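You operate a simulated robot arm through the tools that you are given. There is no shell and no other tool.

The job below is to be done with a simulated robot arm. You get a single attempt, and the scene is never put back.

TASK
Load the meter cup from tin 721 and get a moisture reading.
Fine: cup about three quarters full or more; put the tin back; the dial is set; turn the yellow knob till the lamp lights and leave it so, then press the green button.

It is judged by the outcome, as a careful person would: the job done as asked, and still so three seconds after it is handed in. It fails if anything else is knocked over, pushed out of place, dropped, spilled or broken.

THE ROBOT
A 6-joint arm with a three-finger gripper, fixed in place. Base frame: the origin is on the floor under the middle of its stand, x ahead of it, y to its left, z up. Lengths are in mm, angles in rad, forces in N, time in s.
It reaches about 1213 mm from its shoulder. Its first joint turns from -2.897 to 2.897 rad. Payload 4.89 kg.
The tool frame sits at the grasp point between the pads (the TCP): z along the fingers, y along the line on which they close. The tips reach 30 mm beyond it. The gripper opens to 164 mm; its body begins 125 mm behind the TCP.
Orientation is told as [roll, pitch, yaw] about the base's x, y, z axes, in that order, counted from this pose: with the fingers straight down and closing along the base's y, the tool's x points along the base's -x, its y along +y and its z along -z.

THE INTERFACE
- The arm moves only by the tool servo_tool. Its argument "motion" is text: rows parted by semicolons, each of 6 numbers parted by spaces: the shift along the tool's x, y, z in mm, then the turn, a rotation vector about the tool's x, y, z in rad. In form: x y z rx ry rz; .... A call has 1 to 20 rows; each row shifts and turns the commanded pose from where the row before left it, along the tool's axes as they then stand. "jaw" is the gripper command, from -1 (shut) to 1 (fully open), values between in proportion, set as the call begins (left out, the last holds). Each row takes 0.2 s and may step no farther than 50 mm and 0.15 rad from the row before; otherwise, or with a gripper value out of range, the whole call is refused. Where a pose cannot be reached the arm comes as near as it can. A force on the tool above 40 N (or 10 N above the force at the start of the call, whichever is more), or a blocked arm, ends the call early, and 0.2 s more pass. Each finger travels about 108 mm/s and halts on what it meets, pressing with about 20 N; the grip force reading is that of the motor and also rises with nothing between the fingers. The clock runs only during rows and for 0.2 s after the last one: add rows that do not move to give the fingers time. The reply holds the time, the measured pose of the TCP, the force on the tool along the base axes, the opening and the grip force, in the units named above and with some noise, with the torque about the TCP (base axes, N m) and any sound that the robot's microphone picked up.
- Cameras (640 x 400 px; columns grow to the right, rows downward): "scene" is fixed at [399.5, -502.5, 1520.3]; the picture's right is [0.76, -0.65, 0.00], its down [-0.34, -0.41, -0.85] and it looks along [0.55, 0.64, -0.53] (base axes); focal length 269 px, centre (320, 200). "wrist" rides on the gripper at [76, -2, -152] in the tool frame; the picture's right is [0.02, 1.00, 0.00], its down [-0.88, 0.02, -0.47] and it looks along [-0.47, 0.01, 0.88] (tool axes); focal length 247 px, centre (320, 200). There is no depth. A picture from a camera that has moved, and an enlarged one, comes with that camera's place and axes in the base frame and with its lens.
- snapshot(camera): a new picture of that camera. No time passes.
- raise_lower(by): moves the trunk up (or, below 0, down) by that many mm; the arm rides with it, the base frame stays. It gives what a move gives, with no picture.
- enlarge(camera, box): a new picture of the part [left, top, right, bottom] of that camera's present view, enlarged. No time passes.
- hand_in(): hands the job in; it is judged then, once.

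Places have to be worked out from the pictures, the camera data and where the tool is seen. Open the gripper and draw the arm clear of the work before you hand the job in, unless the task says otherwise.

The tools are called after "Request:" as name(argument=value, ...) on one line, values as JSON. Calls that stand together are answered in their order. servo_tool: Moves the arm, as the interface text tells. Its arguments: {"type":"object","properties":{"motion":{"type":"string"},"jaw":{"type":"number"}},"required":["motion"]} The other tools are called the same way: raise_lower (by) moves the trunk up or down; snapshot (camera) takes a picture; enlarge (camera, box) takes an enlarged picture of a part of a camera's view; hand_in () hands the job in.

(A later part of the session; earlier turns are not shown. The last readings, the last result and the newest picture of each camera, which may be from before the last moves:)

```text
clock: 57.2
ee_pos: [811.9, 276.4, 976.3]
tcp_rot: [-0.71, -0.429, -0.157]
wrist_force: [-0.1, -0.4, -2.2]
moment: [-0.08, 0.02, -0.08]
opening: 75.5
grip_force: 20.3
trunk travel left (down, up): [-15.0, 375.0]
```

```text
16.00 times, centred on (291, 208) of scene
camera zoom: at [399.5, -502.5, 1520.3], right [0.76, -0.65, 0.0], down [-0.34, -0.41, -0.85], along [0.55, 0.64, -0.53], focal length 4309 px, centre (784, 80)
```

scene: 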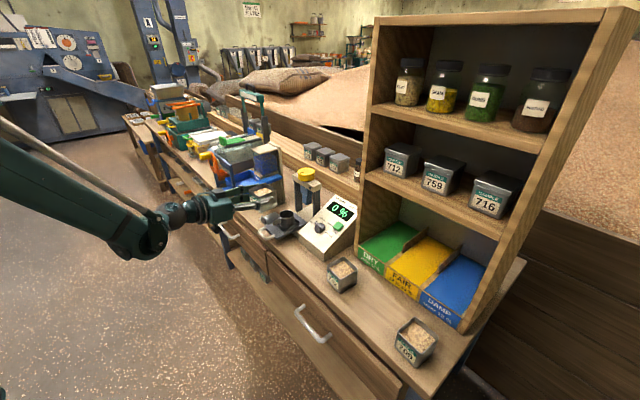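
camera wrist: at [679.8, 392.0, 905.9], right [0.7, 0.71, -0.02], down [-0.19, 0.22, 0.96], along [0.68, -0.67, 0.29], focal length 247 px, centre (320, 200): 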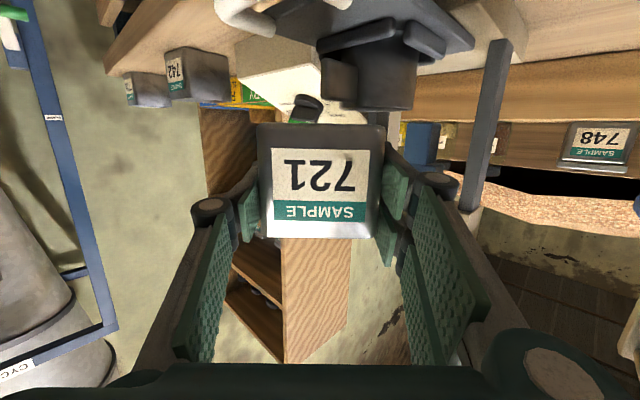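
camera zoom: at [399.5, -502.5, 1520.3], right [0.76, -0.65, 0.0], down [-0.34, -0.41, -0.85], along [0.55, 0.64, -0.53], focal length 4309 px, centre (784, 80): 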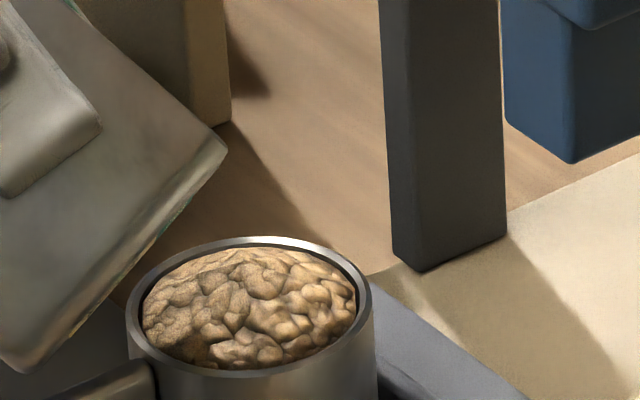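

The cup is now nearly full, with the surface just below the rim and nothing over the edge. I'll bring the tin back upright over the cup along the same path, raising the corner as it levels.

Request:
servo_tool(motion="1.11 -0.86 -0.65 -0.00703 -0.03536 0.03465; 1.11 -0.86 -0.65 -0.00703 -0.03536 0.03465; 1.11 -0.86 -0.65 -0.00703 -0.03536 0.03465; 1.11 -0.86 -0.65 -0.00703 -0.03536 0.03465; 1.11 -0.86 -0.65 -0.00703 -0.03536 0.03465; 1.11 -0.86 -0.65 -0.00703 -0.03536 0.03465; 1.48 0.25 0.56 -0.00703 -0.03536 0.03465; 1.48 0.25 0.56 -0.00703 -0.03536 0.03465; 1.48 0.25 0.56 -0.00703 -0.03536 0.03465; 1.48 0.25 0.56 -0.00703 -0.03536 0.03465; 1.48 0.25 0.56 -0.00703 -0.03536 0.03465; 1.48 0.25 0.56 -0.00703 -0.03536 0.03465; 1.48 0.25 0.56 -0.00703 -0.03536 0.03465")

Request:
enlarge(camera="scene", box=[250, 165, 340, 235])

```text
clock: 60.0
ee_pos: [798.7, 276.7, 968.2]
tcp_rot: [-0.514, -1.066, -0.297]
wrist_force: [-0.2, -0.6, -1.3]
moment: [0.0, -0.01, 0.04]
opening: 75.5
grip_force: 19.7
trunk travel left (down, up): [-15.0, 375.0]
```

```text
5.71 times, centred on (295, 200) of scene
camera zoom: at [399.5, -502.5, 1520.3], right [0.76, -0.65, 0.0], down [-0.34, -0.41, -0.85], along [0.55, 0.64, -0.53], focal length 1539 px, centre (463, 200)
```

zoom: 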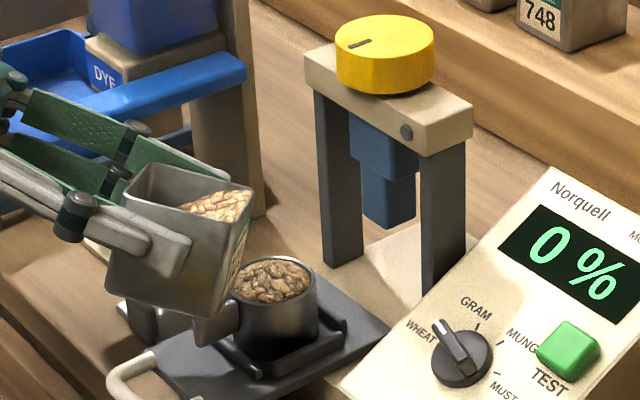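

That went well, and the tin still holds its remaining grain in the corner. I'll finish levelling it.

Request:
servo_tool(motion="1.32 0.7 0.98 -0.00703 -0.03536 0.03465; 1.32 0.7 0.98 -0.00703 -0.03536 0.03465; 1.32 0.7 0.98 -0.00703 -0.03536 0.03465; 1.32 0.7 0.98 -0.00703 -0.03536 0.03465; 1.32 0.7 0.98 -0.00703 -0.03536 0.03465; 1.32 0.7 0.98 -0.00703 -0.03536 0.03465; 1.32 0.7 0.98 -0.0063 -0.0317 0.0311")

Request:
enlarge(camera="scene", box=[250, 165, 340, 235])

```text
clock: 61.6
ee_pos: [804.2, 276.6, 958.2]
tcp_rot: [0.007, -1.37, -0.792]
wrist_force: [-0.9, -0.6, -1.2]
moment: [0.05, 0.0, 0.09]
opening: 75.5
grip_force: 19.9
trunk travel left (down, up): [-15.0, 375.0]
```

```text
5.71 times, centred on (295, 200) of scene
camera zoom: at [399.5, -502.5, 1520.3], right [0.76, -0.65, 0.0], down [-0.34, -0.41, -0.85], along [0.55, 0.64, -0.53], focal length 1539 px, centre (463, 200)
```

zoom: 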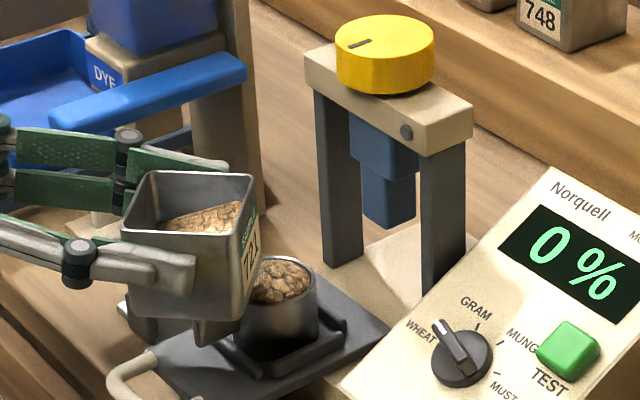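

The tin is upright again and nothing has spilled. I'll lift it back clear of the cup and undo the yaw.

Request:
servo_tool(motion="-9.3 -5.06 -6.5 0 0 0; -9.3 -5.06 -6.5 0 0 0; -9.3 -5.06 -6.5 0 0 0; -9.3 -5.06 -6.5 0 0 0; -9.3 -5.06 -6.5 0 0 0; 0 0 0 -0.1058 0 -0.02146; 0 0 0 -0.1058 0 -0.02146; 0 0 0 -0.1058 0 -0.02146; 0 0 0 -0.1058 0 -0.02146; 0 0 0 -0.1058 0 -0.02146; 0 0 0 -0.1058 0 -0.02146; 0 0 0 -0.1058 0 -0.02146; 0 0 0 -0.1058 0 -0.02146")

Request:
enlarge(camera="scene", box=[230, 150, 350, 250])

```text
clock: 64.4
ee_pos: [770.1, 275.2, 1010.1]
tcp_rot: [0.0, -1.372, 0.077]
wrist_force: [0.6, 0.9, -2.0]
moment: [-0.05, 0.0, -0.15]
opening: 75.4
grip_force: 19.8
trunk travel left (down, up): [-15.0, 375.0]
```

```text
4.00 times, centred on (290, 200) of scene
camera zoom: at [399.5, -502.5, 1520.3], right [0.76, -0.65, 0.0], down [-0.34, -0.41, -0.85], along [0.55, 0.64, -0.53], focal length 1077 px, centre (440, 200)
```

zoom: 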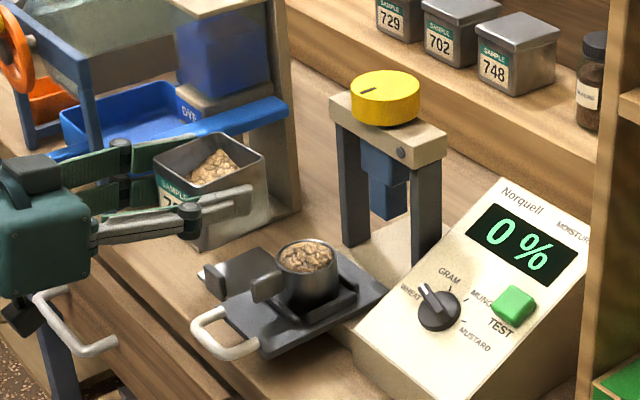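

The cup is full and steady and the bench is clean. Now I'll carry the tin back right, to its spot at y≈-230.

Request:
servo_tool(motion="0.2 -14.8 -1.03 0 0 0; 0.42 -29.69 -2.07 0 0 0; 0.42 -29.69 -2.07 0 0 0; 0.42 -29.69 -2.07 0 0 0; 0.42 -29.69 -2.07 0 0 0; 0.42 -29.69 -2.07 0 0 0; 0.42 -29.69 -2.07 0 0 0; 0.42 -29.69 -2.07 0 0 0; 0.42 -29.69 -2.07 0 0 0; 0.42 -29.69 -2.07 0 0 0; 0.42 -29.69 -2.07 0 0 0; 0.42 -29.69 -2.07 0 0 0; 0.42 -29.69 -2.07 0 0 0; 0.42 -29.69 -2.07 0 0 0; 0.42 -29.69 -2.07 0 0 0; 0.42 -29.69 -2.07 0 0 0; 0.42 -29.69 -2.07 0 0 0; 0.2 -14.8 -1.03 0 0 0")

Request:
snapshot(camera="scene")

```text
clock: 68.2
ee_pos: [771.9, -231.7, 1010.6]
tcp_rot: [-0.003, -1.371, 0.079]
wrist_force: [-0.4, 0.6, -2.0]
moment: [-0.01, 0.01, -0.17]
opening: 75.2
grip_force: 19.8
trunk travel left (down, up): [-15.0, 375.0]
```

```text
taken
```

scene: 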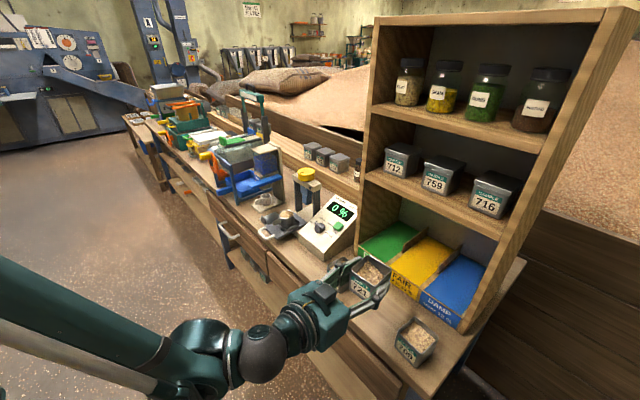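

I'm back at (772, -232, 1010). I'll trim the small yaw error and move forward over the tin's spot.

Request:
servo_tool(motion="0 0 0 0.00686 0 0.0014; -2.4 -0.6 11.7 0 0 0; -4.77 -1.27 23.5 0 0 0; -4.77 -1.27 23.5 0 0 0; -2.4 -0.6 11.8 0 0 0")

Request:
enlarge(camera="scene", box=[310, 220, 450, 370])

Request:
snapshot(camera="wrist")

```text
clock: 69.4
ee_pos: [844.0, -230.1, 1012.9]
tcp_rot: [0.0, -1.371, 0.071]
wrist_force: [-1.1, -0.2, -1.9]
moment: [0.01, 0.07, -0.05]
opening: 75.6
grip_force: 20.5
trunk travel left (down, up): [-15.0, 375.0]
```

```text
2.67 times, centred on (380, 295) of scene
camera zoom: at [399.5, -502.5, 1520.3], right [0.76, -0.65, 0.0], down [-0.34, -0.41, -0.85], along [0.55, 0.64, -0.53], focal length 718 px, centre (160, -53)
```

zoom: 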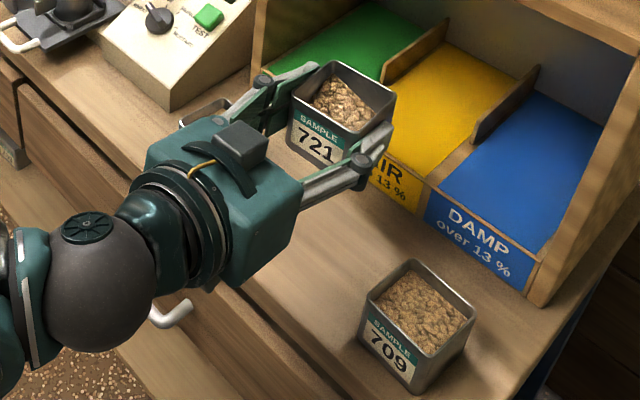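

```text
taken
camera wrist: at [680.6, -243.5, 967.0], right [-0.07, 1.0, -0.02], down [-0.29, 0.0, 0.96], along [0.95, 0.08, 0.29], focal length 247 px, centre (320, 200)
```

wrist: 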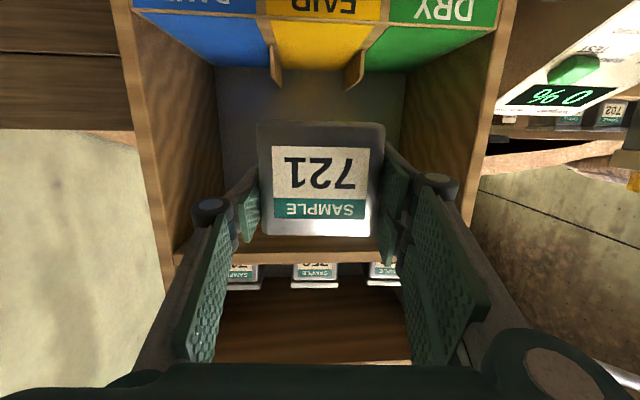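

The wrist-camera pose matches the grip pose to 0.3 mm in x and y. I'll lower straight down about 150 mm with the arm, and then take the last 15 mm with the trunk.

Request:
servo_tool(motion="12.2 0 2.48 0 0 0; 24.45 0 4.96 0 0 0; 24.45 0 4.96 0 0 0; 24.45 0 4.96 0 0 0; 24.45 0 4.96 0 0 0; 24.45 0 4.96 0 0 0; 12.2 0 2.48 0 0 0")

Request:
snapshot(camera="wrist")

Request:
enlarge(camera="scene", box=[320, 230, 440, 350])

```text
clock: 71.0
ee_pos: [845.2, -229.9, 860.7]
tcp_rot: [0.0, -1.373, 0.07]
wrist_force: [-0.5, 0.6, -0.9]
moment: [-0.02, 0.11, -0.08]
opening: 75.7
grip_force: 19.7
trunk travel left (down, up): [-15.0, 375.0]
```

```text
taken
camera wrist: at [681.2, -243.0, 817.0], right [-0.07, 1.0, -0.02], down [-0.29, 0.0, 0.96], along [0.95, 0.08, 0.29], focal length 247 px, centre (320, 200)
```

wrist: 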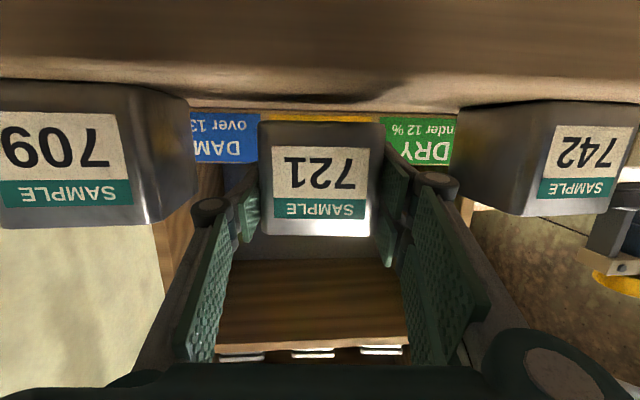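

```text
3.33 times, centred on (380, 290) of scene
camera zoom: at [399.5, -502.5, 1520.3], right [0.76, -0.65, 0.0], down [-0.34, -0.41, -0.85], along [0.55, 0.64, -0.53], focal length 898 px, centre (120, -100)
```

zoom: 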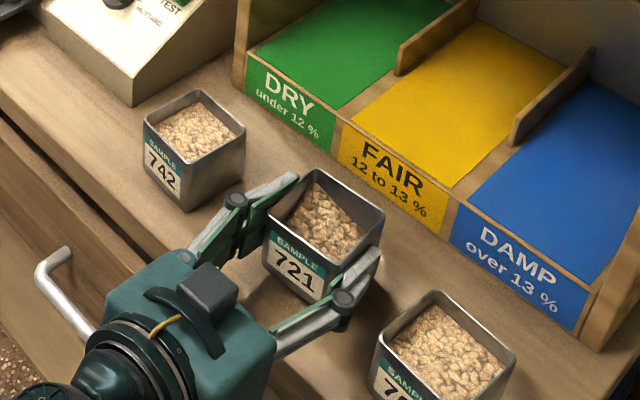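

In the wrist view the tin sits about 2.5 mm lower in the grip than before, so contact will come slightly early. I'll lower most of the way and then feel for contact.

Request:
raise_lower(by=-11)

Request:
servo_tool(motion="1.47 0 0.3 0 0 0; 0 0 0 0 0 0")

Request:
snapshot(camera="wrist")

```text
clock: 71.6
ee_pos: [845.5, -230.3, 849.7]
tcp_rot: [0.0, -1.372, 0.07]
wrist_force: [0.2, 0.3, -0.5]
moment: [0.01, 0.02, 0.0]
opening: 75.7
grip_force: 20.1
trunk travel left (down, up): [-4.0, 386.0]
```

```text
clock: 72.2
ee_pos: [845.3, -228.6, 849.4]
tcp_rot: [0.001, -1.372, 0.071]
wrist_force: [0.0, -0.5, -0.9]
moment: [-0.01, 0.04, 0.0]
opening: 75.4
grip_force: 20.1
trunk travel left (down, up): [-4.0, 386.0]
```

```text
taken
camera wrist: at [681.6, -243.1, 804.6], right [-0.07, 1.0, -0.02], down [-0.29, 0.0, 0.96], along [0.95, 0.08, 0.29], focal length 247 px, centre (320, 200)
```

wrist: 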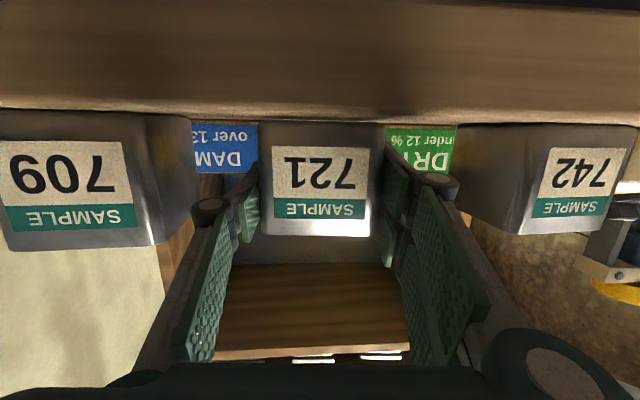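

No contact yet, with the force unchanged. I'll step down 1 mm at a time, correcting the 1 mm drift in x as I go.

Request:
servo_tool(motion="1.22 0 -0.97 0 0 0; 0 0 0 0 0 0")

Request:
servo_tool(motion="0.98 0 0.2 0 0 0; 0 0 0 0 0 0")

Request:
enlarge(camera="wrist", box=[220, 80, 420, 250])

```text
clock: 72.8
ee_pos: [844.1, -231.0, 848.4]
tcp_rot: [0.0, -1.372, 0.07]
wrist_force: [-0.3, -0.9, -1.9]
moment: [-0.04, 0.01, 0.01]
opening: 75.2
grip_force: 20.7
trunk travel left (down, up): [-4.0, 386.0]
```

```text
clock: 73.4
ee_pos: [843.4, -228.6, 848.2]
tcp_rot: [0.001, -1.372, 0.07]
wrist_force: [0.7, -1.2, 2.3]
moment: [-0.08, -0.18, -0.04]
opening: 75.2
grip_force: 19.8
trunk travel left (down, up): [-4.0, 386.0]
```

```text
2.35 times, centred on (320, 165) of wrist
camera zoom: at [680.1, -243.0, 802.7], right [-0.07, 1.0, -0.02], down [-0.29, 0.0, 0.96], along [0.95, 0.08, 0.29], focal length 581 px, centre (320, 282)
```

zoom: 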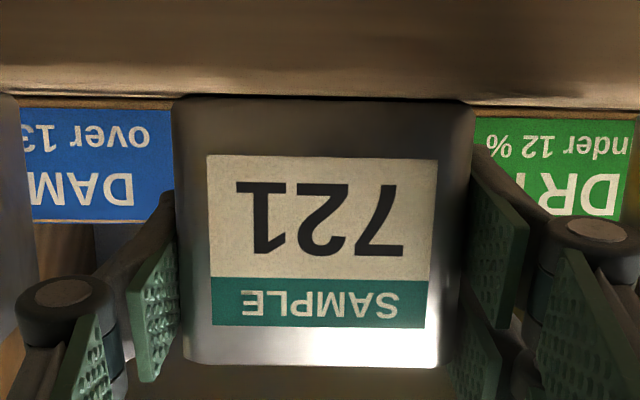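

The force flipped to +2.3 N at the predicted height, so the tin is resting on the bench. I'll settle half a millimetre and release slowly to 95 mm.

Request:
servo_tool(motion="0.49 0 0.1 0 0 0; 0 0 0 0 0 0")

Request:
servo_tool(motion="0 0 0 0 0 0; 0 0 0 0 0 0; 0 0 0 0 0 0", jaw=0.16)

Request:
enlarge(camera="scene", box=[320, 230, 440, 350])

Request:
snapshot(camera="wrist")

```text
clock: 74.0
ee_pos: [843.1, -229.9, 846.2]
tcp_rot: [0.0, -1.372, 0.068]
wrist_force: [4.6, -0.6, 12.3]
moment: [-0.01, -0.77, 0.0]
opening: 75.3
grip_force: 19.9
trunk travel left (down, up): [-4.0, 386.0]
```

```text
clock: 74.8
ee_pos: [843.7, -230.4, 845.5]
tcp_rot: [0.0, -1.372, 0.07]
wrist_force: [0.1, 0.9, 0.8]
moment: [-0.02, -0.01, -0.05]
opening: 95.1
grip_force: 0.0
trunk travel left (down, up): [-4.0, 386.0]
```

```text
3.33 times, centred on (380, 290) of scene
camera zoom: at [399.5, -502.5, 1520.3], right [0.76, -0.65, 0.0], down [-0.34, -0.41, -0.85], along [0.55, 0.64, -0.53], focal length 898 px, centre (120, -100)
```

zoom: 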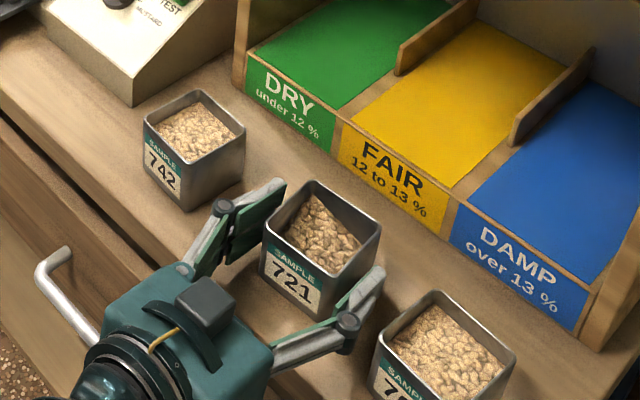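

```text
taken
camera wrist: at [680.0, -243.0, 802.0], right [-0.07, 1.0, -0.02], down [-0.29, 0.0, 0.96], along [0.95, 0.08, 0.29], focal length 247 px, centre (320, 200)
```

wrist: 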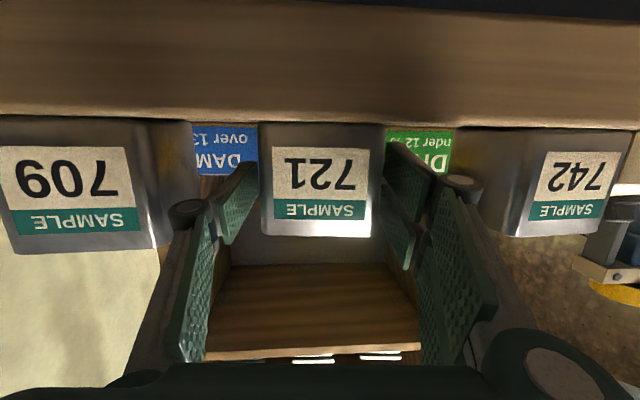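

Tin 721 is back on its spot. In the scene view it sits exactly where it was. I'll raise straight up with the trunk to clear it.

Request:
raise_lower(by=60)

Request:
raise_lower(by=150)

Request:
enlarge(camera="scene", box=[300, 220, 460, 370])

```text
clock: 75.8
ee_pos: [843.9, -229.1, 906.7]
tcp_rot: [-0.002, -1.372, 0.07]
wrist_force: [0.0, 0.7, 0.3]
moment: [0.0, 0.0, -0.01]
opening: 95.3
grip_force: 0.1
trunk travel left (down, up): [-64.0, 326.0]
```

```text
clock: 77.5
ee_pos: [843.5, -229.5, 1055.9]
tcp_rot: [0.001, -1.373, 0.07]
wrist_force: [1.0, -0.5, -0.4]
moment: [-0.01, 0.02, 0.03]
opening: 95.3
grip_force: 0.1
trunk travel left (down, up): [-214.0, 176.0]
```

```text
2.67 times, centred on (380, 295) of scene
camera zoom: at [399.5, -502.5, 1520.3], right [0.76, -0.65, 0.0], down [-0.34, -0.41, -0.85], along [0.55, 0.64, -0.53], focal length 718 px, centre (160, -53)
```

zoom: 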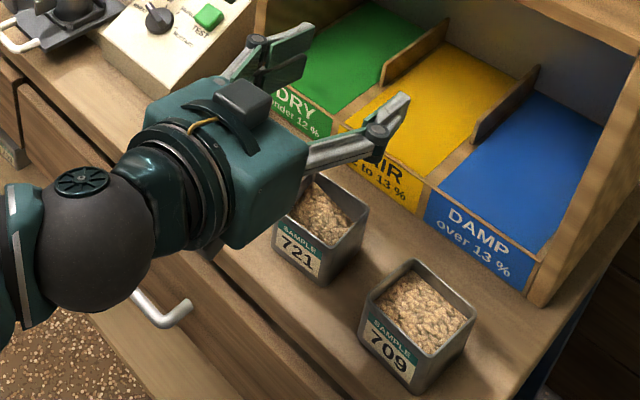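

Everything at the tins is undisturbed. I'll back away and up, and rotate to the earlier 0.6 rad pitch with zero yaw, ready for pushing the slide.

Request:
servo_tool(motion="-19.5 2.4 -37.9 0 0 0; -19.5 2.4 -37.9 0 0 0; -19.5 2.4 -37.9 0 0 0; 0 0 0 0 0.1287 0; 0 0 0 0 0.1287 0; 0 0 0 0 0.1287 0; 0 0 0 0 0.1287 0; 0 0 0 0 0.1287 0; 0 0 0 0 0.1287 0; 0 0 0 0.0396 0 0.0578")

Request:
raise_lower(by=-39)

```text
clock: 79.7
ee_pos: [744.3, -229.8, 1135.5]
tcp_rot: [0.0, -0.599, -0.002]
wrist_force: [0.4, -1.0, 0.7]
moment: [0.07, 0.05, 0.06]
opening: 95.1
grip_force: 0.1
trunk travel left (down, up): [-214.0, 176.0]
```

```text
clock: 80.6
ee_pos: [743.7, -230.2, 1098.0]
tcp_rot: [-0.001, -0.602, 0.001]
wrist_force: [-0.1, -1.1, 0.0]
moment: [-0.02, -0.01, -0.02]
opening: 94.9
grip_force: 0.1
trunk travel left (down, up): [-175.0, 215.0]
```

Now I'll travel left to the spot in front of the slide handle, where I withdrew earlier.

Request:
servo_tool(motion="11.2 45 3.67 0 0 0; 11.2 45 3.67 0 0 0; 11.2 45 3.67 0 0 0; 11.2 45 3.67 0 0 0; 11.2 45 3.67 0 0 0; 11.2 45 3.67 0 0 0; 11.2 45 3.67 0 0 0; 11.2 45 3.67 0 0 0; 11.2 45 3.67 0 0 0; 11.2 45 3.67 0 0 0; 11.2 45 3.67 0 0 0")

Request:
snapshot(camera="wrist")

Request:
enlarge(camera="scene", box=[230, 150, 350, 250])

```text
clock: 83.0
ee_pos: [664.9, 266.6, 992.9]
tcp_rot: [0.001, -0.6, -0.002]
wrist_force: [0.6, -2.2, -0.2]
moment: [0.17, 0.04, 0.1]
opening: 95.1
grip_force: 0.1
trunk travel left (down, up): [-175.0, 215.0]
```

```text
taken
camera wrist: at [515.4, 263.8, 1076.1], right [-0.02, 1.0, -0.01], down [0.46, 0.02, 0.89], along [0.89, 0.01, -0.46], focal length 247 px, centre (320, 200)
```

wrist: 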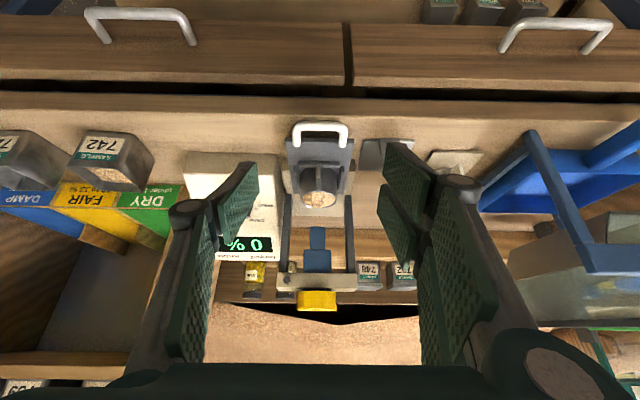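

```text
4.00 times, centred on (290, 200) of scene
camera zoom: at [399.5, -502.5, 1520.3], right [0.76, -0.65, 0.0], down [-0.34, -0.41, -0.85], along [0.55, 0.64, -0.53], focal length 1077 px, centre (440, 200)
```

zoom: 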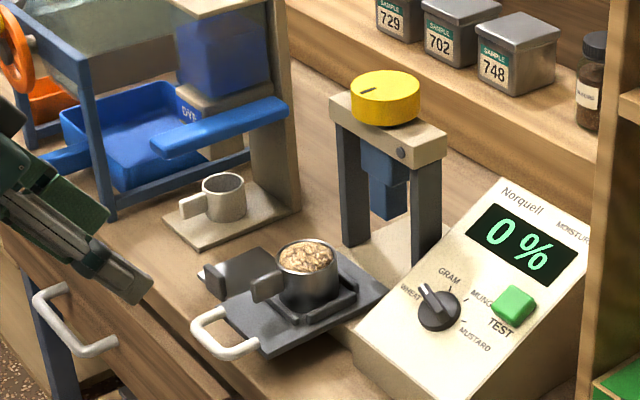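

The handle and cup are where I left them. I'll go down around the handle along the same line and grip it.

Request:
servo_tool(motion="-0.4 0 32.8 0 0 0; -0.4 0 32.8 0 0 0; -0.4 0 32.8 0 0 0; -0.4 0 32.8 0 0 0")

Request:
enlarge(camera="wrist", box=[210, 110, 450, 270])

```text
clock: 84.0
ee_pos: [740.0, 265.4, 887.7]
tcp_rot: [0.0, -0.602, -0.001]
wrist_force: [-1.4, -0.7, 0.5]
moment: [0.03, -0.07, 0.05]
opening: 95.2
grip_force: 0.0
trunk travel left (down, up): [-175.0, 215.0]
```

```text
2.50 times, centred on (330, 190) of wrist
camera zoom: at [591.5, 263.7, 969.6], right [-0.02, 1.0, -0.01], down [0.46, 0.02, 0.89], along [0.89, 0.01, -0.46], focal length 617 px, centre (295, 225)
```

zoom: 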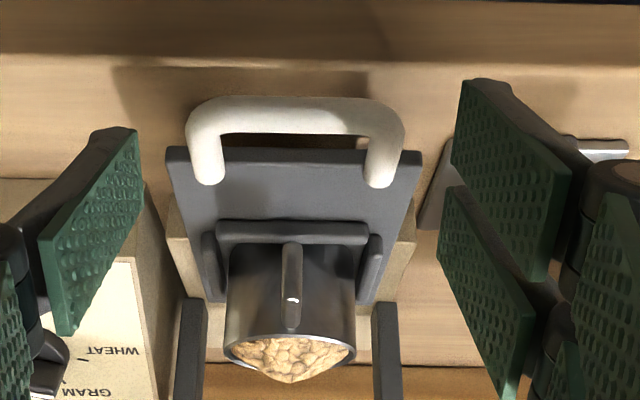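

The handle is well centred between the fingers. I'll make the last 33 mm and close.

Request:
servo_tool(motion="0.8 -0.4 16.3 0 0 0; 0.8 -0.4 16.3 0 0 0")

Request:
servo_tool(motion="0 0 0 0 0 0; 0 0 0 0 0 0; 0 0 0 0 0 0; 0 0 0 0 0 0", jaw=-0.3)

Request:
enlarge(camera="scene", box=[250, 160, 350, 240])

```text
clock: 84.6
ee_pos: [757.3, 264.7, 859.0]
tcp_rot: [-0.001, -0.602, 0.001]
wrist_force: [-0.3, -0.2, 1.1]
moment: [0.03, -0.04, 0.01]
opening: 95.1
grip_force: 0.0
trunk travel left (down, up): [-175.0, 215.0]
```

```text
clock: 85.6
ee_pos: [756.9, 265.6, 859.0]
tcp_rot: [0.001, -0.601, 0.0]
wrist_force: [1.8, 8.5, -1.8]
moment: [0.3, -0.06, 0.4]
opening: 74.5
grip_force: 44.9
trunk travel left (down, up): [-175.0, 215.0]
```

```text
5.00 times, centred on (300, 200) of scene
camera zoom: at [399.5, -502.5, 1520.3], right [0.76, -0.65, 0.0], down [-0.34, -0.41, -0.85], along [0.55, 0.64, -0.53], focal length 1346 px, centre (420, 200)
```

zoom: 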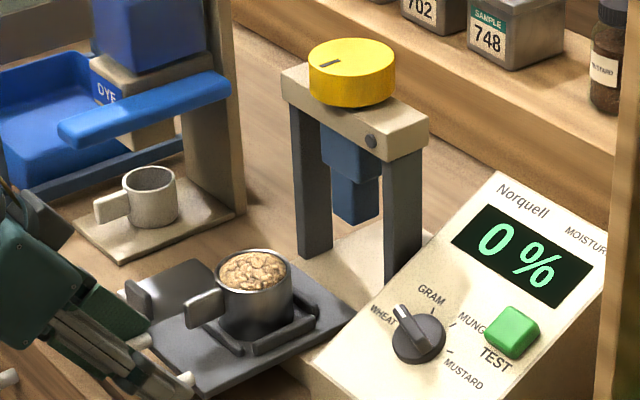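

The handle is gripped. I'll push the slide back in slowly, about 70 mm at first, checking the grain and the plunger clearance.

Request:
servo_tool(motion="-2.5 0.1 1.7 0 0 0; -4.13 0.05 2.83 0 0 0; -4.13 0.05 2.83 0 0 0; -4.13 0.05 2.83 0 0 0; -4.13 0 2.83 0 0 0; -4.13 0 2.83 0 0 0; -4.13 0 2.83 0 0 0; -4.13 0 2.83 0 0 0; -4.13 0 2.83 0 0 0; -4.13 0 2.83 0 0 0; -4.13 0 2.83 0 0 0; -4.13 0 2.83 0 0 0")

Request:
enlarge(camera="scene", box=[250, 160, 350, 240])

```text
clock: 88.2
ee_pos: [814.6, 264.9, 858.7]
tcp_rot: [0.0, -0.6, -0.003]
wrist_force: [-0.7, 9.6, -2.2]
moment: [0.0, 0.01, 0.39]
opening: 74.7
grip_force: 45.1
trunk travel left (down, up): [-175.0, 215.0]
```

```text
5.00 times, centred on (300, 200) of scene
camera zoom: at [399.5, -502.5, 1520.3], right [0.76, -0.65, 0.0], down [-0.34, -0.41, -0.85], along [0.55, 0.64, -0.53], focal length 1346 px, centre (420, 200)
```

zoom: 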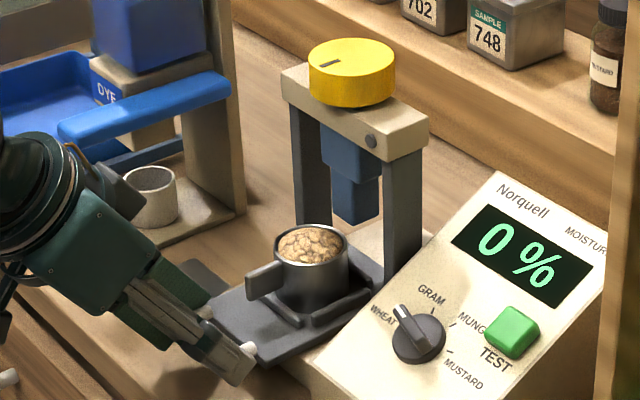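

58 mm in and the grain is undisturbed. I'll continue toward the home position, going slowly near the end.

Request:
servo_tool(motion="-4.13 0 2.83 0 0 0; -4.13 0 2.83 0 0 0; -4.13 0 2.83 0 0 0; -4.13 0 2.83 0 0 0; -4.13 0 2.83 0 0 0; -4.13 0 2.83 0 0 0; -2.48 0 1.7 0 0 0; -2.48 0 1.7 0 0 0")

Request:
enlarge(camera="scene", box=[250, 160, 350, 240])

```text
clock: 90.0
ee_pos: [851.0, 264.3, 859.8]
tcp_rot: [0.001, -0.601, 0.002]
wrist_force: [0.0, 10.6, -8.8]
moment: [-0.08, 0.16, 0.73]
opening: 74.5
grip_force: 45.0
trunk travel left (down, up): [-175.0, 215.0]
```

```text
5.00 times, centred on (300, 200) of scene
camera zoom: at [399.5, -502.5, 1520.3], right [0.76, -0.65, 0.0], down [-0.34, -0.41, -0.85], along [0.55, 0.64, -0.53], focal length 1346 px, centre (420, 200)
```

zoom: 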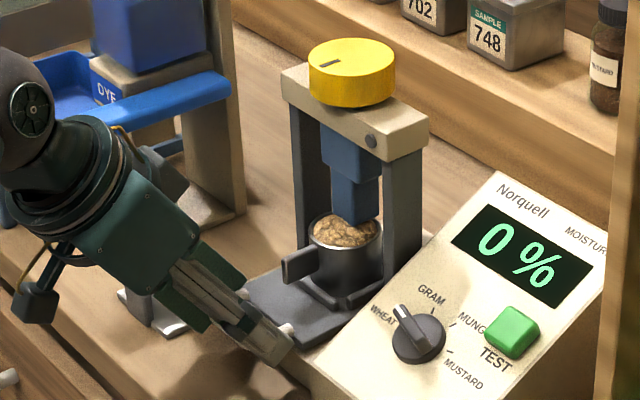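

About 5 mm remain. I'll nudge in with small steps, watching the x force for the stop.

Request:
servo_tool(motion="-1.24 0 0.85 0 0 0; -1.24 0 0.85 0 0 0; -0.83 0 0.57 0 0 0; 0 0 0 0 0 0")

Request:
servo_tool(motion="-0.83 0 0.57 0 0 0; -0.83 0 0.57 0 0 0; 0 0 0 0 0 0")

Request:
enlarge(camera="scene", box=[250, 160, 350, 240])

```text
clock: 91.0
ee_pos: [855.7, 265.6, 858.9]
tcp_rot: [0.001, -0.599, 0.001]
wrist_force: [1.5, 12.5, -5.0]
moment: [0.26, 0.26, 0.3]
opening: 74.8
grip_force: 45.1
trunk travel left (down, up): [-175.0, 215.0]
```

```text
clock: 91.8
ee_pos: [857.7, 264.9, 859.1]
tcp_rot: [0.001, -0.601, 0.0]
wrist_force: [0.9, 11.3, 1.3]
moment: [0.26, 0.01, 0.36]
opening: 74.5
grip_force: 45.0
trunk travel left (down, up): [-175.0, 215.0]
```

```text
5.00 times, centred on (300, 200) of scene
camera zoom: at [399.5, -502.5, 1520.3], right [0.76, -0.65, 0.0], down [-0.34, -0.41, -0.85], along [0.55, 0.64, -0.53], focal length 1346 px, centre (420, 200)
```

zoom: 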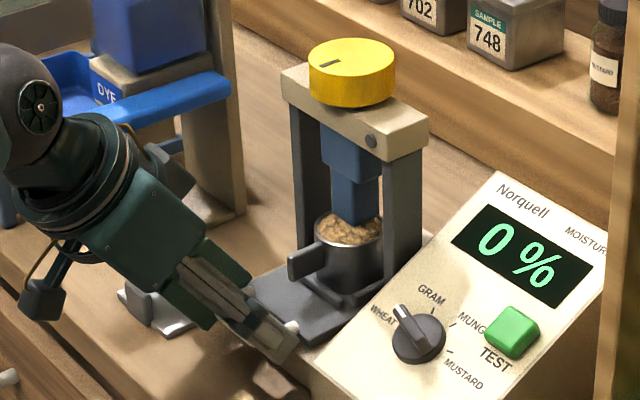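

No stop force yet. I'll compare against my first picture of the home position using the same enlargement box.

Request:
enlarge(camera="scene", box=[270, 160, 330, 240])

Request:
enlarge(camera="scene", box=[285, 180, 325, 215])

Request:
enlarge(camera="wrist", box=[210, 110, 450, 270])

```text
5.00 times, centred on (300, 200) of scene
camera zoom: at [399.5, -502.5, 1520.3], right [0.76, -0.65, 0.0], down [-0.34, -0.41, -0.85], along [0.55, 0.64, -0.53], focal length 1346 px, centre (420, 200)
```

zoom: 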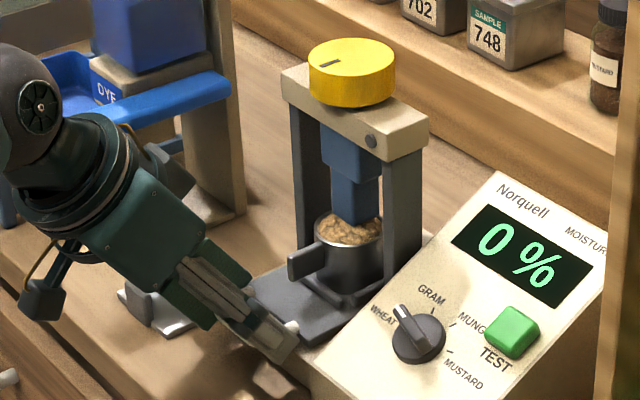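

```text
11.43 times, centred on (305, 198) of scene
camera zoom: at [399.5, -502.5, 1520.3], right [0.76, -0.65, 0.0], down [-0.34, -0.41, -0.85], along [0.55, 0.64, -0.53], focal length 3078 px, centre (491, 229)
```

zoom: 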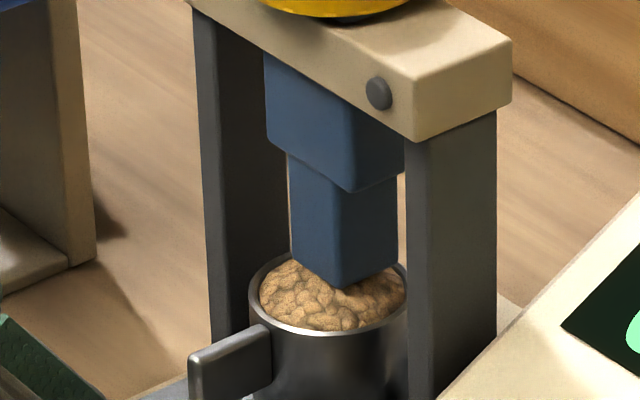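

```text
2.50 times, centred on (330, 190) of wrist
camera zoom: at [708.2, 263.6, 941.6], right [-0.02, 1.0, -0.01], down [0.46, 0.02, 0.89], along [0.89, 0.01, -0.46], focal length 617 px, centre (295, 225)
```

zoom: 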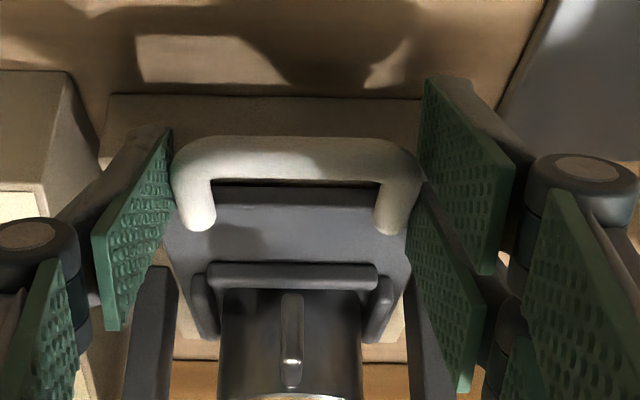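

Compared with the first grip picture, the handle is still about 6 mm short of home, so it shifted slightly in the fingers. I'll push on in small steps while watching the x force.

Request:
servo_tool(motion="-0.83 0 0.57 0 0 0; -0.83 0 0.57 0 0 0; -0.83 0 0.57 0 0 0; 0 0 0 0 0 0")

Request:
servo_tool(motion="-0.83 0 0.57 0 0 0; -0.83 0 0.57 0 0 0; 0 0 0 0 0 0")

Request:
enlarge(camera="scene", box=[270, 160, 330, 240])

Request:
enlarge(camera="wrist", box=[210, 110, 450, 270])

```text
clock: 92.8
ee_pos: [859.7, 265.3, 858.4]
tcp_rot: [0.0, -0.599, -0.001]
wrist_force: [1.8, 7.8, 2.1]
moment: [0.1, 0.09, 0.23]
opening: 74.5
grip_force: 45.0
trunk travel left (down, up): [-175.0, 215.0]
```

```text
clock: 93.6
ee_pos: [862.5, 265.9, 859.9]
tcp_rot: [0.001, -0.601, 0.001]
wrist_force: [-0.5, 5.6, -1.3]
moment: [0.17, 0.13, 0.24]
opening: 74.6
grip_force: 44.8
trunk travel left (down, up): [-175.0, 215.0]
```

```text
5.00 times, centred on (300, 200) of scene
camera zoom: at [399.5, -502.5, 1520.3], right [0.76, -0.65, 0.0], down [-0.34, -0.41, -0.85], along [0.55, 0.64, -0.53], focal length 1346 px, centre (420, 200)
```

zoom: 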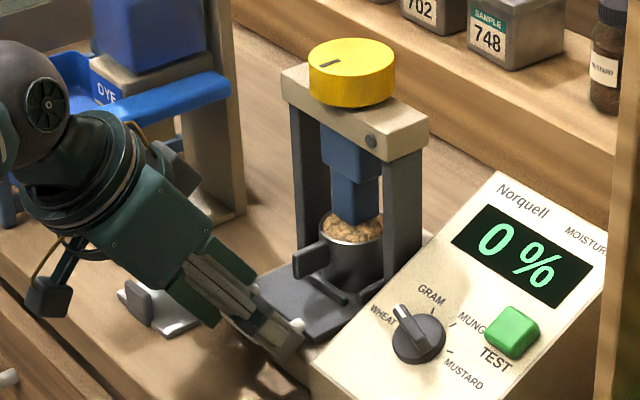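

```text
2.50 times, centred on (330, 190) of wrist
camera zoom: at [713.3, 263.6, 941.7], right [-0.02, 1.0, -0.01], down [0.46, 0.02, 0.89], along [0.89, 0.01, -0.46], focal length 617 px, centre (295, 225)
```

zoom: 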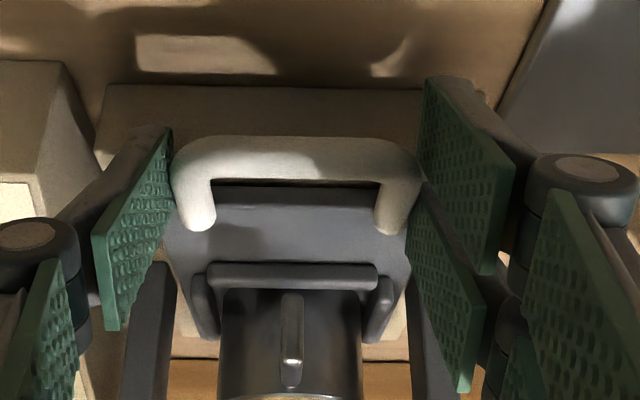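

The slide has moved 5 mm more and is within about 1–2 mm of the original picture. I'll nudge until it matches or meets the stop.

Request:
servo_tool(motion="-0.83 0 0.57 0 0 0; 0 0 0 0 0 0")

Request:
servo_tool(motion="-0.83 0 0.57 0 0 0; 0 0 0 0 0 0")

Request:
servo_tool(motion="-0.83 0 0.57 0 0 0; 0 0 0 0 0 0")

Request:
enlarge(camera="scene", box=[270, 160, 330, 240])

Request:
enlarge(camera="wrist", box=[210, 110, 450, 270])

```text
clock: 94.2
ee_pos: [862.3, 265.3, 858.5]
tcp_rot: [0.0, -0.599, 0.0]
wrist_force: [-8.1, 2.8, -4.5]
moment: [0.14, 0.24, 0.15]
opening: 74.7
grip_force: 44.4
trunk travel left (down, up): [-175.0, 215.0]
```

```text
clock: 94.8
ee_pos: [863.3, 265.1, 858.1]
tcp_rot: [0.0, -0.598, -0.003]
wrist_force: [-24.8, 3.6, -6.4]
moment: [0.17, 0.68, 0.28]
opening: 74.6
grip_force: 44.9
trunk travel left (down, up): [-175.0, 215.0]
```

```text
clock: 95.4
ee_pos: [863.4, 265.1, 858.5]
tcp_rot: [0.0, -0.601, 0.001]
wrist_force: [-38.0, 0.0, -7.8]
moment: [0.05, 0.86, 0.08]
opening: 74.5
grip_force: 45.2
trunk travel left (down, up): [-175.0, 215.0]
```

```text
5.00 times, centred on (300, 200) of scene
camera zoom: at [399.5, -502.5, 1520.3], right [0.76, -0.65, 0.0], down [-0.34, -0.41, -0.85], along [0.55, 0.64, -0.53], focal length 1346 px, centre (420, 200)
```

zoom: 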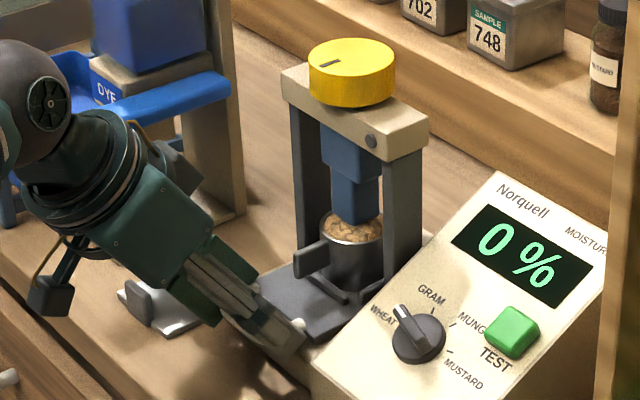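

```text
2.50 times, centred on (330, 190) of wrist
camera zoom: at [714.9, 263.6, 941.9], right [-0.02, 1.0, -0.01], down [0.46, 0.02, 0.89], along [0.89, 0.01, -0.46], focal length 617 px, centre (295, 225)
```

zoom: 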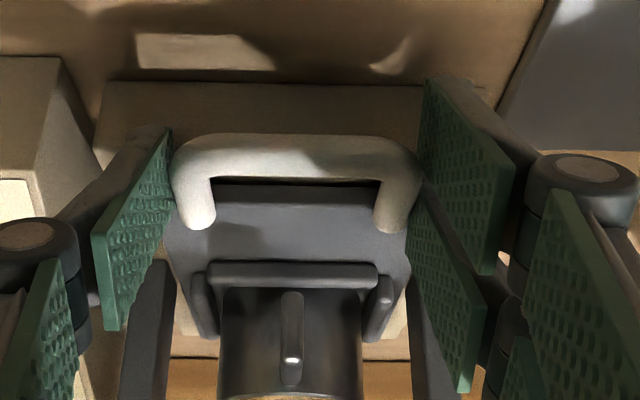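

The stop is reached, with the x force at -38 N. I'll relax the push by about 1.5 mm and open the fingers.

Request:
servo_tool(motion="1.24 0 -0.85 0 0 0; 0 0 0 0 0 0")

Request:
servo_tool(motion="0 0 0 0 0 0; 0 0 0 0 0 0; 0 0 0 0 0 0", jaw=0.14)

Request:
servo_tool(motion="0 0 -30 0 0 0; 0 0 -45 0 0 0; 0 0 -45 0 0 0; 0 0 -45 0 0 0")

Request:
enlarge(camera="scene", box=[270, 160, 330, 240])

Request:
snapshot(camera="wrist")

```text
clock: 96.0
ee_pos: [864.4, 264.8, 858.9]
tcp_rot: [0.0, -0.602, 0.0]
wrist_force: [-18.6, 2.2, -3.5]
moment: [0.0, 0.4, 0.04]
opening: 74.7
grip_force: 45.0
trunk travel left (down, up): [-175.0, 215.0]
```

```text
clock: 96.8
ee_pos: [862.6, 264.7, 858.3]
tcp_rot: [0.0, -0.6, 0.0]
wrist_force: [0.4, 0.2, 0.3]
moment: [0.01, 0.01, 0.0]
opening: 93.3
grip_force: 0.0
trunk travel left (down, up): [-175.0, 215.0]
```

```text
clock: 97.8
ee_pos: [769.5, 264.7, 993.9]
tcp_rot: [0.0, -0.6, 0.0]
wrist_force: [2.0, -0.2, -0.9]
moment: [-0.06, 0.13, -0.04]
opening: 93.6
grip_force: 0.0
trunk travel left (down, up): [-175.0, 215.0]
```

```text
5.00 times, centred on (300, 200) of scene
camera zoom: at [399.5, -502.5, 1520.3], right [0.76, -0.65, 0.0], down [-0.34, -0.41, -0.85], along [0.55, 0.64, -0.53], focal length 1346 px, centre (420, 200)
```

zoom: 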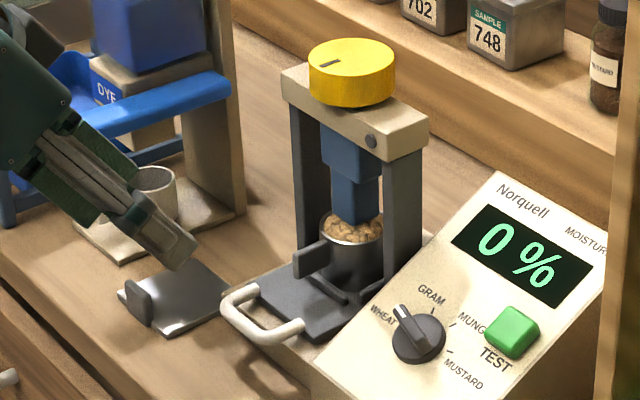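

```text
taken
camera wrist: at [621.8, 263.3, 1076.6], right [-0.02, 1.0, -0.01], down [0.46, 0.02, 0.89], along [0.89, 0.01, -0.46], focal length 247 px, centre (320, 200)
```

wrist: 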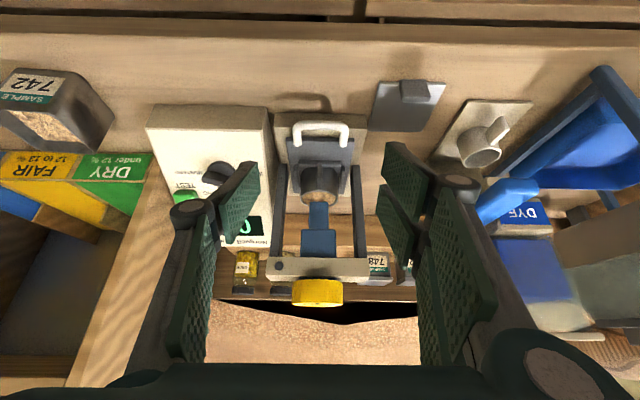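

The slide is home exactly as in the first picture, and the cup is under the plunger. Next is the yellow knob. I'll rise, straighten the fingers down, and look at it from above.

Request:
servo_tool(motion="-23.7 0 -34.6 0 0 0; -23.7 0 -34.6 0 0 0; -23.7 0 -34.6 0 0 0; -23.7 0 -34.6 0 0 0; -23.7 0 -34.6 0 0 0; 0 0 0 0 0.15 0; 0 0 0 0 0.15 0; 0 0 0 0 0.15 0; 0 0 0 0 0.15 0; -45 0 0 0 0 0; -45 0 0 0 0 0; -45 0 0 0 0 0", jaw=0.4)

Request:
snapshot(camera="wrist")

Request:
enlarge(camera="wrist", box=[250, 110, 390, 220])

Request:
snapshot(camera="scene")

```text
clock: 100.4
ee_pos: [903.3, 265.8, 1205.2]
tcp_rot: [0.0, 0.0, -0.001]
wrist_force: [-1.1, -0.5, 1.5]
moment: [0.0, -0.25, 0.0]
opening: 114.7
grip_force: 0.0
trunk travel left (down, up): [-175.0, 215.0]
```

```text
taken
camera wrist: at [827.6, 263.7, 1358.4], right [-0.02, 1.0, 0.0], down [0.88, 0.02, 0.47], along [0.47, 0.01, -0.88], focal length 247 px, centre (320, 200)
```

wrist: 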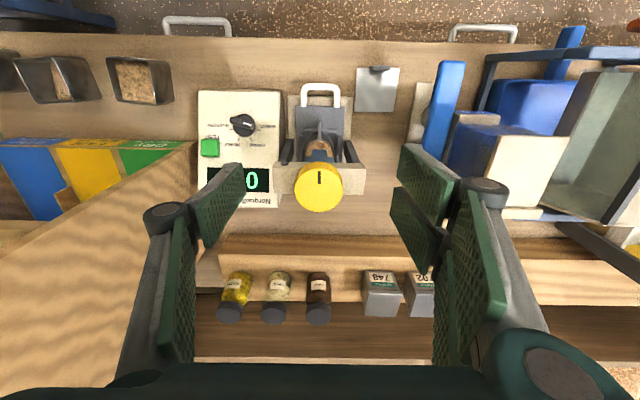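

```text
3.64 times, centred on (320, 165) of wrist
camera zoom: at [827.6, 263.7, 1358.4], right [-0.02, 1.0, 0.0], down [0.88, 0.02, 0.47], along [0.47, 0.01, -0.88], focal length 898 px, centre (320, 327)
```

zoom: 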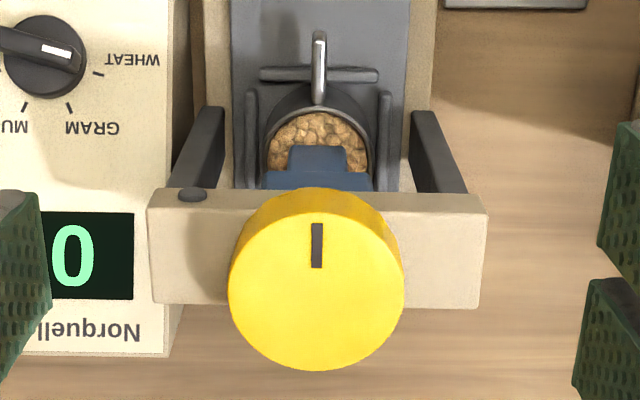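

```text
taken
```

scene: 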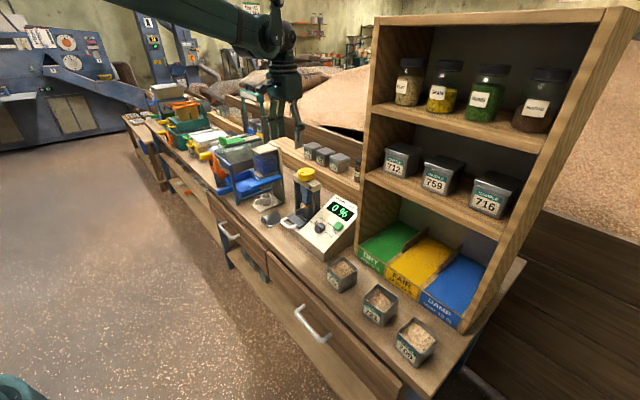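

The knob is about 67 mm across, centred near (978, 265), with its top at z≈1047 and its base at about 1021 on the crosshead. I'll move over it and stop at z≈1120 to check the centring.

Request:
servo_tool(motion="-37.3 -0.3 0 0 0 0; -37.3 -0.3 0 0 0 0; 0 0 42 0 0 0; 0 0 42 0 0 0")

Request:
snapshot(camera="wrist")

Request:
enlarge(camera="scene", box=[260, 110, 360, 220])

```text
clock: 101.4
ee_pos: [980.3, 263.4, 1119.5]
tcp_rot: [-0.001, 0.0, -0.001]
wrist_force: [-0.6, 0.0, 0.3]
moment: [0.06, -0.04, 0.03]
opening: 114.5
grip_force: 0.1
trunk travel left (down, up): [-175.0, 215.0]
```

```text
taken
camera wrist: at [903.5, 262.0, 1273.1], right [-0.02, 1.0, 0.0], down [0.88, 0.02, 0.47], along [0.47, 0.01, -0.88], focal length 247 px, centre (320, 200)
```

wrist: 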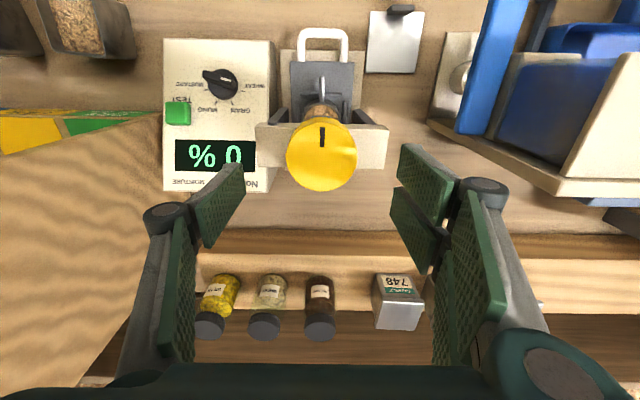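

```text
3.64 times, centred on (310, 165) of scene
camera zoom: at [399.5, -502.5, 1520.3], right [0.76, -0.65, 0.0], down [-0.34, -0.41, -0.85], along [0.55, 0.64, -0.53], focal length 979 px, centre (356, 327)
```

zoom: 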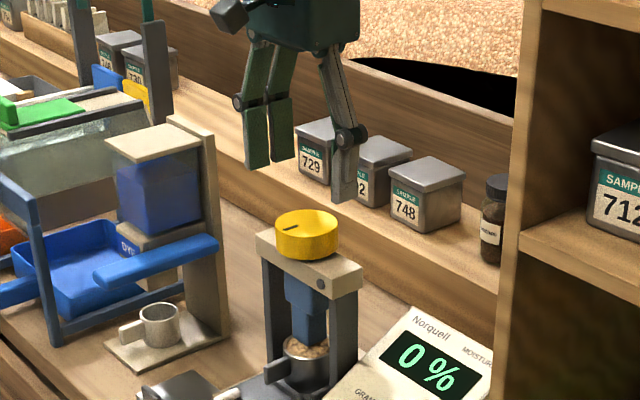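

The knob is centred under the tool to within about 1 mm. I'll descend with the pads around it and the tips about 8 mm above the crosshead, then close.

Request:
servo_tool(motion="0 1 20 0 0 0; 0 0 20 0 0 0; 0 0 20 0 0 0", jaw=0.2)

Request:
enlarge(camera="scene", box=[270, 140, 340, 210])

Request:
snapshot(camera="wrist")

```text
clock: 102.2
ee_pos: [981.2, 265.9, 1060.0]
tcp_rot: [-0.002, 0.0, 0.0]
wrist_force: [-1.2, 0.7, 0.7]
moment: [0.01, -0.06, -0.04]
opening: 98.6
grip_force: 0.1
trunk travel left (down, up): [-175.0, 215.0]
```

```text
5.71 times, centred on (305, 175) of scene
camera zoom: at [399.5, -502.5, 1520.3], right [0.76, -0.65, 0.0], down [-0.34, -0.41, -0.85], along [0.55, 0.64, -0.53], focal length 1539 px, centre (406, 343)
```

zoom: 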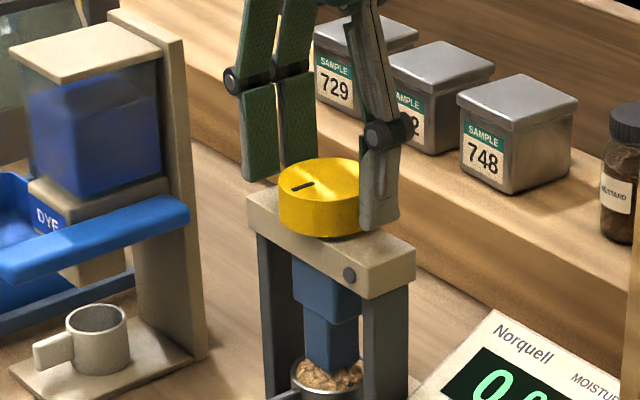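

```text
taken
camera wrist: at [904.5, 264.1, 1212.9], right [-0.02, 1.0, 0.0], down [0.88, 0.02, 0.47], along [0.47, 0.01, -0.88], focal length 247 px, centre (320, 200)
```

wrist: 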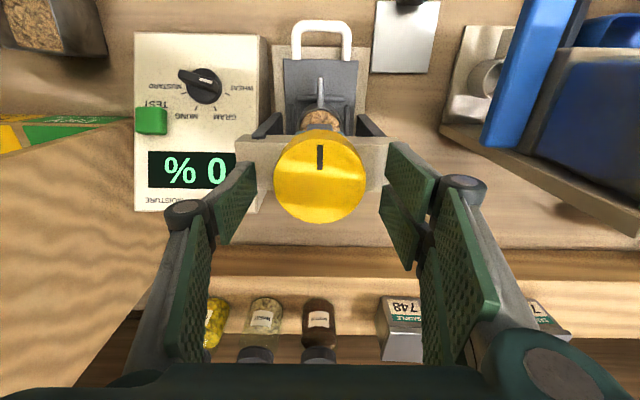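

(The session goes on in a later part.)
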